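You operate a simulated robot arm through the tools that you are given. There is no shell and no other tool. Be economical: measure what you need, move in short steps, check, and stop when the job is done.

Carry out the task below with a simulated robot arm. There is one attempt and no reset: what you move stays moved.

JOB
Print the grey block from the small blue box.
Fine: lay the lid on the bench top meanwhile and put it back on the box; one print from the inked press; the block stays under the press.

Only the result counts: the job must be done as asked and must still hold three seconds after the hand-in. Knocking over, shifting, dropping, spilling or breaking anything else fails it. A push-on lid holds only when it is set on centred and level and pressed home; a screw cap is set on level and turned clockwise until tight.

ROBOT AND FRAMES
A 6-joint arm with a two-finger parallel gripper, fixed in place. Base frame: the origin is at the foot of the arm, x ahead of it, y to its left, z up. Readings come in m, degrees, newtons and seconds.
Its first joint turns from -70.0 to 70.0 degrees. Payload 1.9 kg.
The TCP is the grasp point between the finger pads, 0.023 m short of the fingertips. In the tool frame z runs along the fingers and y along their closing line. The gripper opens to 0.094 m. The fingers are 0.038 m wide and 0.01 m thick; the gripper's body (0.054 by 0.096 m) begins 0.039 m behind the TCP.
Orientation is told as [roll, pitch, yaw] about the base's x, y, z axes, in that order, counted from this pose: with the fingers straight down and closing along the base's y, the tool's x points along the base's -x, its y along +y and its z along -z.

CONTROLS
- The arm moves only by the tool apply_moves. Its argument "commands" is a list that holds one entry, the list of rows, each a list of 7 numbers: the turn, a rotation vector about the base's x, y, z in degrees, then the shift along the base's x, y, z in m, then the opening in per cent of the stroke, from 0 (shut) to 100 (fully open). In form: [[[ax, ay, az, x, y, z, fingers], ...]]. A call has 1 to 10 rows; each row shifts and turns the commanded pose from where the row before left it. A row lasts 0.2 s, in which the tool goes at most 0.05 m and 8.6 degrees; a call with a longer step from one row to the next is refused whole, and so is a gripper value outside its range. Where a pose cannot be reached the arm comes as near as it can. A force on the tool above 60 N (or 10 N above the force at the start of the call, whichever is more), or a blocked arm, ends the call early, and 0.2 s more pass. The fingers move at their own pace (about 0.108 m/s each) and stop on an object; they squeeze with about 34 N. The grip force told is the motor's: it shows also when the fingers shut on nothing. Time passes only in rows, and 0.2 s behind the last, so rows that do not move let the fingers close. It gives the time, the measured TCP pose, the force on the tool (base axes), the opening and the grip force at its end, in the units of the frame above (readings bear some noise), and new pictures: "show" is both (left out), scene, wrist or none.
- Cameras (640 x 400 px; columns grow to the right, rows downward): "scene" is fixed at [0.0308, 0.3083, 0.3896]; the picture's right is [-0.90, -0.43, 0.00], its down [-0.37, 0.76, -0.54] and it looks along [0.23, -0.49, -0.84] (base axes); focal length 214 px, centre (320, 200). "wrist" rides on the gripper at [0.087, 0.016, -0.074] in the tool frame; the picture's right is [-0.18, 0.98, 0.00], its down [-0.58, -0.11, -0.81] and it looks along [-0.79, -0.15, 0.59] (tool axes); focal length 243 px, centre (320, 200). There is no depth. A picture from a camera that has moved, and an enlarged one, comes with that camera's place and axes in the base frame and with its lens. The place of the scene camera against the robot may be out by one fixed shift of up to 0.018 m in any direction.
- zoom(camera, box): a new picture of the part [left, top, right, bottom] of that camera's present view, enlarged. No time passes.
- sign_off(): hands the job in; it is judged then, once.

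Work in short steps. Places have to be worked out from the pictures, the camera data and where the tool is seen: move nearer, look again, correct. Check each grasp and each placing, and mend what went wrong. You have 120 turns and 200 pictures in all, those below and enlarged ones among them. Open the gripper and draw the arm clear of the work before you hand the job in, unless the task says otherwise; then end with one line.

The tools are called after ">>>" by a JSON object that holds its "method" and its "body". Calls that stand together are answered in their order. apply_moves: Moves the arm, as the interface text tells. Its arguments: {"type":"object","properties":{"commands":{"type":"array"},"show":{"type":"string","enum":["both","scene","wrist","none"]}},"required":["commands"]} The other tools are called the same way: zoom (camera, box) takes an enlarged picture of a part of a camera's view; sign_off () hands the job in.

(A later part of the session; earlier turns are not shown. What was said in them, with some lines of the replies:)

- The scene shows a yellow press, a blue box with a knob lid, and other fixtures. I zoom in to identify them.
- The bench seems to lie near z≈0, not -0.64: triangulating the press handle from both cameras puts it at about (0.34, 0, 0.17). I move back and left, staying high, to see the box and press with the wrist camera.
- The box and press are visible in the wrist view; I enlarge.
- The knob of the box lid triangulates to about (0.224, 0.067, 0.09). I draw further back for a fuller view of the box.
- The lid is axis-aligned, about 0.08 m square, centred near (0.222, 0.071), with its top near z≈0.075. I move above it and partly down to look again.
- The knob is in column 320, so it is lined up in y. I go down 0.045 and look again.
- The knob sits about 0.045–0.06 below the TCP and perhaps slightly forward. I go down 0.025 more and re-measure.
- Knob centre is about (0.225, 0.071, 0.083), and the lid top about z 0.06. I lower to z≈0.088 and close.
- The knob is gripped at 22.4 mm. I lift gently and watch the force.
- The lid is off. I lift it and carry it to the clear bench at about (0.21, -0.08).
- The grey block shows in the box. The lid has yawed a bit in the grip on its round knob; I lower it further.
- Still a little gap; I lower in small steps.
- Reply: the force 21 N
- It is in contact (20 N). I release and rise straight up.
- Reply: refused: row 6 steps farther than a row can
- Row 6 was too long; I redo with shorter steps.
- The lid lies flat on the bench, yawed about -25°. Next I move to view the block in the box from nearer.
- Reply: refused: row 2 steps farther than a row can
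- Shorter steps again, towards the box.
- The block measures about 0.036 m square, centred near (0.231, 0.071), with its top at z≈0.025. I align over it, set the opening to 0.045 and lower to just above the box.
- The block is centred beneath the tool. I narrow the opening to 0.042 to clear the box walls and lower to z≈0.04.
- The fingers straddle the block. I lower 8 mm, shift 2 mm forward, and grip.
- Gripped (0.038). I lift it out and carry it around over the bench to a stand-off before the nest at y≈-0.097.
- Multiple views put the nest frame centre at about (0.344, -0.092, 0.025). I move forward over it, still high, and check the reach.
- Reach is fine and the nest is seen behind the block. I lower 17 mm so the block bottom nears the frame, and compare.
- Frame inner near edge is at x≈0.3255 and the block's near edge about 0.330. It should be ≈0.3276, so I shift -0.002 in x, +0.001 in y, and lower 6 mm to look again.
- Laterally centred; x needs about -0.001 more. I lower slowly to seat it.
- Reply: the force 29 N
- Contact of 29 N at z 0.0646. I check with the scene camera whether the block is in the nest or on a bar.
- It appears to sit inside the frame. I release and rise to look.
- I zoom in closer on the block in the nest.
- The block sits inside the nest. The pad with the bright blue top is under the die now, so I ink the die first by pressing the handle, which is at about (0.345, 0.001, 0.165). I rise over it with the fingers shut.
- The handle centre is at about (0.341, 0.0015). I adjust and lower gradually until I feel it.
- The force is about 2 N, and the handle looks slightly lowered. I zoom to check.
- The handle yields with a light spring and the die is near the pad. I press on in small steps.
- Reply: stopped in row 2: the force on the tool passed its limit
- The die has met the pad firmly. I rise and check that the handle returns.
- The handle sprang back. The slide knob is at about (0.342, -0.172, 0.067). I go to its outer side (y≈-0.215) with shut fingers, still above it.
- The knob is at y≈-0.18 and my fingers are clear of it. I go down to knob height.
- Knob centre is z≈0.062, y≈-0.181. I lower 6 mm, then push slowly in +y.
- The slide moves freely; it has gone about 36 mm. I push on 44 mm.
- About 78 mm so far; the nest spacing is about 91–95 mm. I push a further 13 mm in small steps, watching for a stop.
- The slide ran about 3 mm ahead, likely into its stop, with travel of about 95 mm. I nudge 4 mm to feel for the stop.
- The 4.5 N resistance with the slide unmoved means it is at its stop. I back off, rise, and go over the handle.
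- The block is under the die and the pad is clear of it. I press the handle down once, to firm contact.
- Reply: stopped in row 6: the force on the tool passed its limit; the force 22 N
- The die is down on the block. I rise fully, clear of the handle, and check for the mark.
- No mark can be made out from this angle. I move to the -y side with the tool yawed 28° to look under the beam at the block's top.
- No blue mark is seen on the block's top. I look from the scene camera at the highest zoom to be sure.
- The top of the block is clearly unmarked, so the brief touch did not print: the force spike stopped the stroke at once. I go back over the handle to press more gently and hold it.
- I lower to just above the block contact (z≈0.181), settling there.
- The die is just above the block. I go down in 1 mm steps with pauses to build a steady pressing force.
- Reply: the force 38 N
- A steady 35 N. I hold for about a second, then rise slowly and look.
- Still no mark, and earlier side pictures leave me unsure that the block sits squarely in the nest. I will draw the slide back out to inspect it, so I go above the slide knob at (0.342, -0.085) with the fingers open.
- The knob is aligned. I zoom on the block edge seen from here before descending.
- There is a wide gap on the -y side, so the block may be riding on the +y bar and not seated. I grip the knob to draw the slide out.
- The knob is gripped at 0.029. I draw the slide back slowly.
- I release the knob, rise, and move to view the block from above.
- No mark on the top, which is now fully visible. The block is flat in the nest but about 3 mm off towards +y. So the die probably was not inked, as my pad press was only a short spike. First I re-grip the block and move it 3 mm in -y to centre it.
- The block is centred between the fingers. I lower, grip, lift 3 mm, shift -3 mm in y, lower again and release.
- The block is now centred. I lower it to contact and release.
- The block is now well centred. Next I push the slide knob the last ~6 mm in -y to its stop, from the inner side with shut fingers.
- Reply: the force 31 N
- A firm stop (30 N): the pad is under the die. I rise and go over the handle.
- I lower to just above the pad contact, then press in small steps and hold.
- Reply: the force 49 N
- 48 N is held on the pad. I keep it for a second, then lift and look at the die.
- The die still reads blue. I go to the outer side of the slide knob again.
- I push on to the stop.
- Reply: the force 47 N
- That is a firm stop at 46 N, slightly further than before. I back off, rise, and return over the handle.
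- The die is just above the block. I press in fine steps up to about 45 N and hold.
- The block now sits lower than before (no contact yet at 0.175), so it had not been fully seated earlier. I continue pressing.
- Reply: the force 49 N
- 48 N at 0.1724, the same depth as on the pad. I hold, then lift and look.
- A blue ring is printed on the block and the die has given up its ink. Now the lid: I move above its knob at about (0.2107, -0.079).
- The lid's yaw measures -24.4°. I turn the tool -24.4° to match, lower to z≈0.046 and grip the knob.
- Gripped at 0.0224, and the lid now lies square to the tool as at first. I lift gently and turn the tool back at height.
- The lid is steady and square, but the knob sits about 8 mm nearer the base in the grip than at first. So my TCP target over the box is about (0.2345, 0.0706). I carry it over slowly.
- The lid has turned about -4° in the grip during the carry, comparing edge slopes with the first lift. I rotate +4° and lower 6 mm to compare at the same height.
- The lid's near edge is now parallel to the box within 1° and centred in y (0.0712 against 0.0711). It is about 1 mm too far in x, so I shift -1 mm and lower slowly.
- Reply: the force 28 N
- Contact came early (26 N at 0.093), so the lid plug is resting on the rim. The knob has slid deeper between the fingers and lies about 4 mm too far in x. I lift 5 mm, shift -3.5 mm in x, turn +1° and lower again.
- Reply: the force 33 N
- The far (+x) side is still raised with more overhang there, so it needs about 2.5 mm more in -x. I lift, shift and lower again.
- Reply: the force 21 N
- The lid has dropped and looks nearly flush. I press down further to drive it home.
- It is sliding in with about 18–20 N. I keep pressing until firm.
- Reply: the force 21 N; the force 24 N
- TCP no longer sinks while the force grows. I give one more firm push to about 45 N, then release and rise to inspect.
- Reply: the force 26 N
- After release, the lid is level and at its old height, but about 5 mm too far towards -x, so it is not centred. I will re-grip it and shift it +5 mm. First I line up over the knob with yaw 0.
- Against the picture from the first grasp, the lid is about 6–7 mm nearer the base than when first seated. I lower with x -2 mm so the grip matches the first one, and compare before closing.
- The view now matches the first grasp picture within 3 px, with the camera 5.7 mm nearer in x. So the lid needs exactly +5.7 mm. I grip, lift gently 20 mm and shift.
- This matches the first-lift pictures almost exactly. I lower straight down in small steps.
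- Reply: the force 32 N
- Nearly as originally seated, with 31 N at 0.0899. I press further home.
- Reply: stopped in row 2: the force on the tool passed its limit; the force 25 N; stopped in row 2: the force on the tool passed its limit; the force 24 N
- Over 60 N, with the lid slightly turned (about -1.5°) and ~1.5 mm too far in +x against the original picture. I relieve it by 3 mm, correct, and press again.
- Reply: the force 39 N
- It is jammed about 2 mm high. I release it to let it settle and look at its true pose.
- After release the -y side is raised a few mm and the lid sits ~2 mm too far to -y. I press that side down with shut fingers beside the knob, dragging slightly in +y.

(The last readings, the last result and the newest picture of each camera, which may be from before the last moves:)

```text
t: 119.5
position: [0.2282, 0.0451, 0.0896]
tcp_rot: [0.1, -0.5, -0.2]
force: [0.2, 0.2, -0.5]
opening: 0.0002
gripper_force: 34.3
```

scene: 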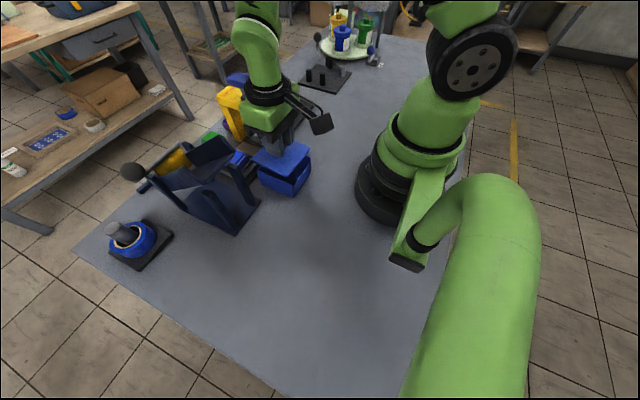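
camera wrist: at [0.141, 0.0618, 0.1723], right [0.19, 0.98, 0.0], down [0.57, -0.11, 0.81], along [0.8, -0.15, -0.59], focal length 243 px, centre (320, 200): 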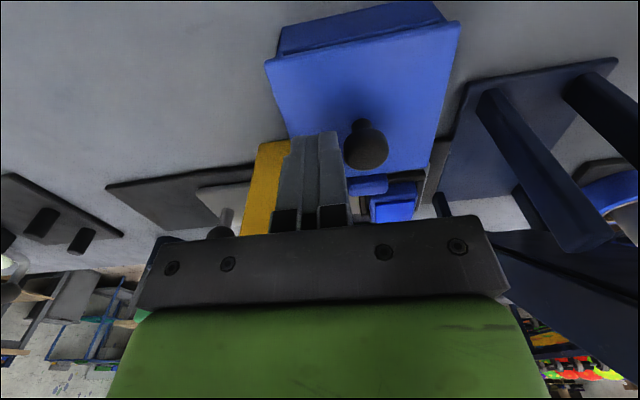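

>>> {"method": "apply_moves", "body": {"commands": [[[0, 0, 0, 0, 0, -0.0015, 0], [0, 0, 0, 0, 0, 0, 0], [0, 0, 0, 0, 0, -0.0015, 0], [0, 0, 0, 0, 0, 0, 0]]], "show": "none"}}

```text
t: 120.5
position: [0.2266, 0.0451, 0.087]
tcp_rot: [0.1, -0.5, -0.3]
force: [0.4, -0.5, 0.7]
opening: 0.0002
gripper_force: 34.1
```

>>> {"method": "apply_moves", "body": {"commands": [[[0, 0, 0, 0, 0, -0.0015, 0], [0, 0, 0, 0, 0, 0, 0], [0, 0, 0, 0, 0, -0.001, 0], [0, 0, 0, 0, 0, 0, 0]]], "show": "none"}}

>>> {"method": "zoom", "body": {"camera": "scene", "box": [236, 136, 332, 196]}}

```text
t: 121.5
position: [0.227, 0.0442, 0.0848]
tcp_rot: [0.0, -0.4, -0.2]
force: [0.2, 0.3, 0.3]
opening: 0.0
gripper_force: 33.9
```

```text
6.67 times, centred on (284, 166) of scene
camera zoom: at [0.0308, 0.3083, 0.3896], right [-0.9, -0.44, 0.0], down [-0.37, 0.76, -0.54], along [0.23, -0.49, -0.84], focal length 1430 px, centre (560, 427)
```

zoom: 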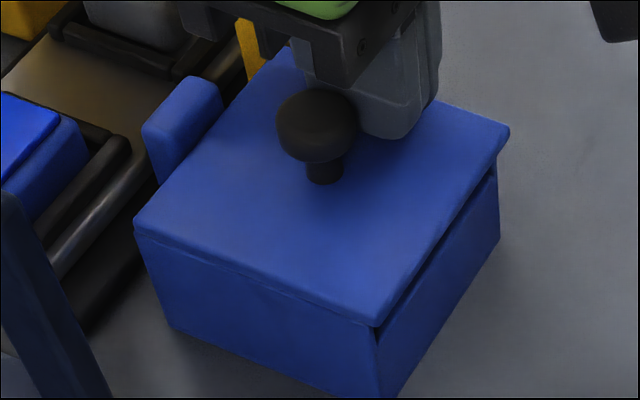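

No contact yet at tip height 0.062, so the lid is lower than I thought. I go on in 1 mm steps to probe its height here.

>>> {"method": "apply_moves", "body": {"commands": [[[0, 0, 0, 0, 0, -0.001, 0], [0, 0, 0, 0, 0, 0, 0], [0, 0, 0, 0, 0, -0.001, 0], [0, 0, 0, 0, 0, 0, 0], [0, 0, 0, 0, 0, 0, 0]]], "show": "none"}}

>>> {"method": "apply_moves", "body": {"commands": [[[0, 0, 0, 0, 0, -0.001, 0], [0, 0, 0, 0, 0, 0, 0]]], "show": "none"}}

```text
t: 122.7
position: [0.2269, 0.0452, 0.0816]
tcp_rot: [0.1, -0.4, -0.2]
force: [-0.2, 0.0, -0.3]
opening: 0.0001
gripper_force: 33.5
```

```text
t: 123.3
position: [0.2277, 0.0446, 0.0811]
tcp_rot: [0.1, -0.4, -0.2]
force: [0.1, 0.2, -0.6]
opening: 0.0001
gripper_force: 34.3
```

>>> {"method": "apply_moves", "body": {"commands": [[[0, 0, 0, 0, 0, -0.001, 0], [0, 0, 0, 0, 0, 0, 0]]], "show": "none"}}

>>> {"method": "apply_moves", "body": {"commands": [[[0, 0, 0, 0, 0, -0.001, 0], [0, 0, 0, 0, 0, 0, 0]]], "show": "none"}}

>>> {"method": "apply_moves", "body": {"commands": [[[0, 0, 0, 0, 0, -0.001, 0], [0, 0, 0, 0, 0, 0, 0]]], "show": "none"}}

```text
t: 123.9
position: [0.226, 0.045, 0.0809]
tcp_rot: [0.1, -0.5, -0.3]
force: [0.0, -0.8, -0.2]
opening: 0.0001
gripper_force: 34.4
```

```text
t: 124.5
position: [0.2278, 0.0445, 0.0789]
tcp_rot: [0.1, -0.5, -0.1]
force: [-0.5, -0.5, 6.5]
opening: 0.0
gripper_force: 34.2
```

```text
t: 125.1
position: [0.2274, 0.0461, 0.0787]
tcp_rot: [0.0, -0.5, -0.2]
force: [-3.4, 0.0, 30.1]
opening: 0.0
gripper_force: 33.9
```

The lid top on the -y side is at z≈0.056, and stiff. I press it up to a firmer force, then move to the +y side to probe and press likewise.

>>> {"method": "apply_moves", "body": {"commands": [[[0, 0, 0, 0, 0, -0.0006, 0], [0, 0, 0, 0, 0, 0, 0], [0, 0, 0, 0, 0, 0.03, 0], [0, 0, 0, 0, 0, 0.02, 0], [0, 0, 0, 0, 0.026, 0, 0], [0, 0, 0, 0, 0.026, 0, 0], [0, 0, 0, 0, 0, -0.025, 0], [0, 0, 0, 0, 0, -0.02, 0], [0, 0, 0, 0, 0, 0, 0]]], "show": "none"}}

>>> {"method": "apply_moves", "body": {"commands": [[[0, 0, 0, 0, 0, -0.0015, 0], [0, 0, 0, 0, 0, 0, 0], [0, 0, 0, 0, 0, -0.001, 0], [0, 0, 0, 0, 0, 0, 0]]], "show": "none"}}

>>> {"method": "apply_moves", "body": {"commands": [[[0, 0, 0, 0, 0, -0.001, 0], [0, 0, 0, 0, 0, 0, 0]]], "show": "none"}}

>>> {"method": "apply_moves", "body": {"commands": [[[0, 0, 0, 0, 0, -0.001, 0], [0, 0, 0, 0, 0, 0, 0]]], "show": "none"}}

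```text
t: 127.1
position: [0.2277, 0.0981, 0.083]
tcp_rot: [0.1, -0.4, -0.3]
force: [-0.4, -0.4, 0.9]
opening: 0.0001
gripper_force: 34.1
```

```text
t: 128.1
position: [0.2267, 0.0974, 0.0808]
tcp_rot: [0.1, -0.4, -0.1]
force: [0.6, -0.1, -0.7]
opening: 0.0
gripper_force: 33.6
```

```text
t: 128.7
position: [0.2259, 0.0981, 0.0797]
tcp_rot: [0.1, -0.4, -0.3]
force: [-0.3, -1.2, -0.6]
opening: 0.0001
gripper_force: 34.0
```

```text
t: 129.3
position: [0.2274, 0.0974, 0.0781]
tcp_rot: [0.1, -0.4, -0.2]
force: [-3.1, 0.3, 23.8]
opening: 0.0
gripper_force: 34.0
```

Contact at +y is z≈0.0557, so the lid is level across y. I rise and compare with the original picture.

>>> {"method": "apply_moves", "body": {"commands": [[[0, 0, 0, 0, 0, -0.0007, 0], [0, 0, 0, 0, 0, 0, 0], [0, 0, 0, 0, 0, 0.03, 0], [0, 0, 0, -0.02, -0.01, 0.04, 0], [0, 0, 0, -0.02, -0.01, 0.04, 0], [0, 0, 0, -0.01, -0.007, 0.03, 0], [0, 0, 0, 0, 0, 0, 0]]], "show": "none"}}

>>> {"method": "zoom", "body": {"camera": "scene", "box": [220, 130, 348, 210]}}

>>> {"method": "zoom", "body": {"camera": "wrist", "box": [220, 0, 420, 125]}}

```text
t: 130.9
position: [0.1764, 0.0705, 0.2174]
tcp_rot: [0.1, -0.5, -0.2]
force: [0.6, -0.9, 0.1]
opening: 0.0001
gripper_force: 33.9
```

```text
5.00 times, centred on (284, 170) of scene
camera zoom: at [0.0307, 0.3083, 0.3896], right [-0.9, -0.44, 0.0], down [-0.37, 0.76, -0.54], along [0.23, -0.49, -0.84], focal length 1072 px, centre (500, 350)
```

zoom: 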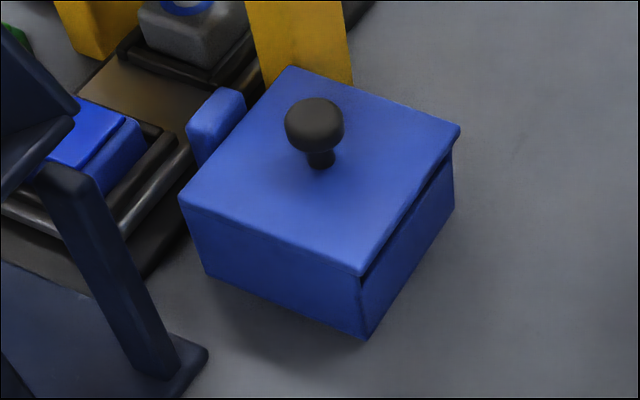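

```text
3.20 times, centred on (320, 62) of wrist
camera zoom: at [0.091, 0.0866, 0.2903], right [0.19, 0.98, 0.0], down [0.58, -0.11, 0.81], along [0.8, -0.15, -0.59], focal length 776 px, centre (320, 640)
```

zoom: 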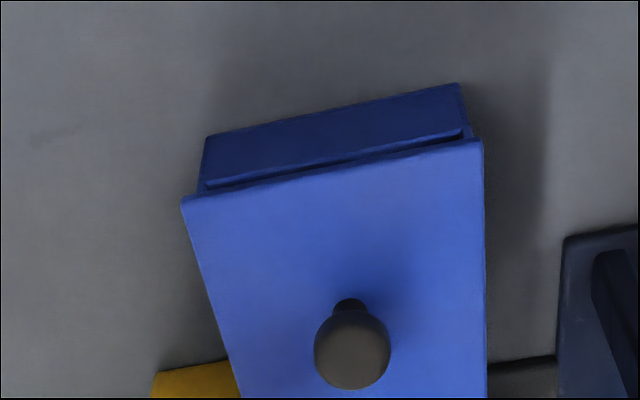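

The lid now matches its original position in the picture. For good measure I press once, firmly, on top of the knob.

>>> {"method": "apply_moves", "body": {"commands": [[[0, 0, 0, 0.025, 0, -0.03, 0], [0, 0, 0, 0.024, 0, -0.03, 0], [0, 0, 0, 0, 0, -0.02, 0], [0, 0, 0, 0, 0, -0.01, 0], [0, 0, 0, 0, 0, -0.004, 0], [0, 0, 0, 0, 0, -0.004, 0], [0, 0, 0, 0, 0, -0.002, 0], [0, 0, 0, 0, 0, -0.002, 0], [0, 0, 0, 0, 0, -0.002, 0], [0, 0, 0, 0, 0, -0.001, 0]]], "show": "none"}}

>>> {"method": "apply_moves", "body": {"commands": [[[0, 0, 0, 0, 0, -0.001, 0], [0, 0, 0, 0, 0, 0, 0], [0, 0, 0, 0, 0, -0.001, 0], [0, 0, 0, 0, 0, 0, 0]]], "show": "none"}}

```text
t: 133.1
position: [0.2254, 0.0694, 0.1126]
tcp_rot: [0.1, -0.4, -0.2]
force: [0.4, 0.1, 1.2]
opening: 0.0
gripper_force: 34.5
```

```text
t: 134.1
position: [0.2275, 0.0711, 0.1098]
tcp_rot: [0.1, -0.4, -0.2]
force: [0.3, 0.6, -0.4]
opening: 0.0
gripper_force: 34.1
```

>>> {"method": "apply_moves", "body": {"commands": [[[0, 0, 0, 0, 0, -0.001, 0], [0, 0, 0, 0, 0, 0, 0], [0, 0, 0, 0, 0, -0.001, 0], [0, 0, 0, 0, 0, 0, 0]]], "show": "none"}}

>>> {"method": "apply_moves", "body": {"commands": [[[0, 0, 0, 0, 0, -0.001, 0], [0, 0, 0, 0, 0, 0, 0], [0, 0, 0, 0, 0, -0.001, 0], [0, 0, 0, 0, 0, 0, 0]]], "show": "none"}}

```text
t: 135.1
position: [0.2258, 0.0697, 0.1078]
tcp_rot: [0.1, -0.4, -0.3]
force: [0.4, 0.4, 0.3]
opening: 0.0001
gripper_force: 34.3
```

```text
t: 136.1
position: [0.2247, 0.0701, 0.1064]
tcp_rot: [0.1, -0.3, -0.2]
force: [0.7, 0.0, 0.3]
opening: 0.0
gripper_force: 34.2
```

>>> {"method": "apply_moves", "body": {"commands": [[[0, 0, 0, 0, 0, -0.001, 0], [0, 0, 0, 0, 0, 0, 0], [0, 0, 0, 0, 0, -0.001, 0], [0, 0, 0, 0, 0, 0, 0]]], "show": "none"}}

>>> {"method": "apply_moves", "body": {"commands": [[[0, 0, 0, 0, 0, -0.001, 0], [0, 0, 0, 0, 0, 0, 0], [0, 0, 0, 0, 0, -0.0005, 0], [0, 0, 0, 0, 0, 0, 0]]], "show": "none"}}

>>> {"method": "apply_moves", "body": {"commands": [[[0, 0, 0, 0, 0, -0.001, 0], [0, 0, 0, 0, 0, 0, 0], [0, 0, 0, 0, 0, -0.0005, 0], [0, 0, 0, 0, 0, 0, 0]]], "show": "none"}}

```text
t: 137.1
position: [0.226, 0.0695, 0.1041]
tcp_rot: [0.1, -0.5, -0.3]
force: [-3.6, -1.5, 24.7]
opening: 0.0
gripper_force: 33.9
```

```text
t: 137.6
position: [0.2267, 0.0713, 0.1058]
tcp_rot: [0.2, -0.6, -0.3]
force: [-4.3, -1.3, 28.0]
opening: 0.0
gripper_force: 34.2
stopped in row 2: the force on the tool passed its limit (the readings are from after the stop); the commanded pose is now the measured one
```

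```text
t: 138.1
position: [0.2269, 0.0706, 0.1036]
tcp_rot: [0.2, -0.7, -0.3]
force: [-4.7, -1.8, 28.6]
opening: 0.0003
gripper_force: 33.9
stopped in row 2: the force on the tool passed its limit (the readings are from after the stop); the commanded pose is now the measured one
```

The lid took over 60 N without moving, so it is home. I rise, open the gripper and draw clear, then take a last look.

>>> {"method": "apply_moves", "body": {"commands": [[[0, 0, 0, 0, 0, 0.03, 0], [0, 0, 0, 0, 0, 0.045, 0], [0, 0, 0, -0.02, -0.02, 0.035, 20], [0, 0, 0, -0.02, -0.03, 0.03, 60], [0, 0, 0, 0, -0.02, 0.03, 100], [0, 0, 0, 0, 0, 0, 100]]], "show": "scene"}}

>>> {"method": "zoom", "body": {"camera": "scene", "box": [220, 90, 348, 210]}}

```text
t: 139.5
position: [0.1876, -0.001, 0.2744]
tcp_rot: [0.2, -0.5, -0.3]
force: [0.3, 0.7, 0.4]
opening: 0.094
gripper_force: 0.1
```

scene: 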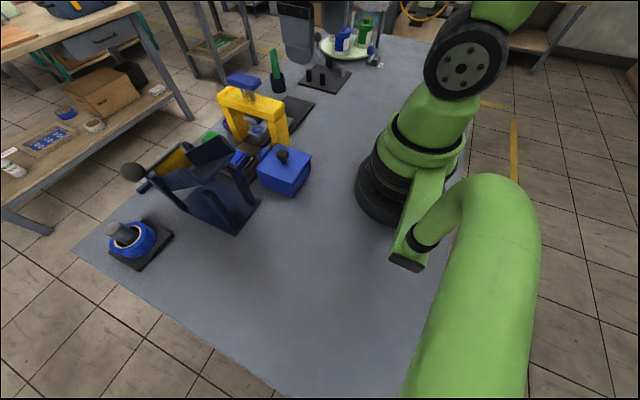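

```text
3.33 times, centred on (284, 150) of scene
camera zoom: at [0.0307, 0.3083, 0.3896], right [-0.9, -0.44, 0.0], down [-0.37, 0.76, -0.54], along [0.23, -0.49, -0.84], focal length 715 px, centre (440, 367)
```

zoom: 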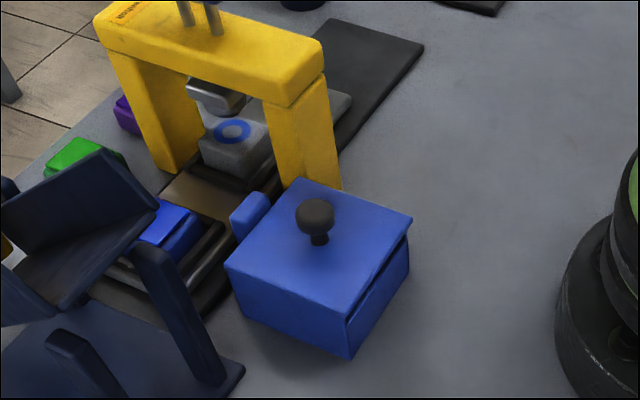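

The printed block is under the press, the lid is back on the box, and the arm is clear with the gripper open. I hand the job in.

>>> {"method": "sign_off", "body": {}}

```text
The job is handed in.
```

The grey block has one blue ring print and is still under the press. The lid is pressed back on the box, and the arm is clear with the gripper open.
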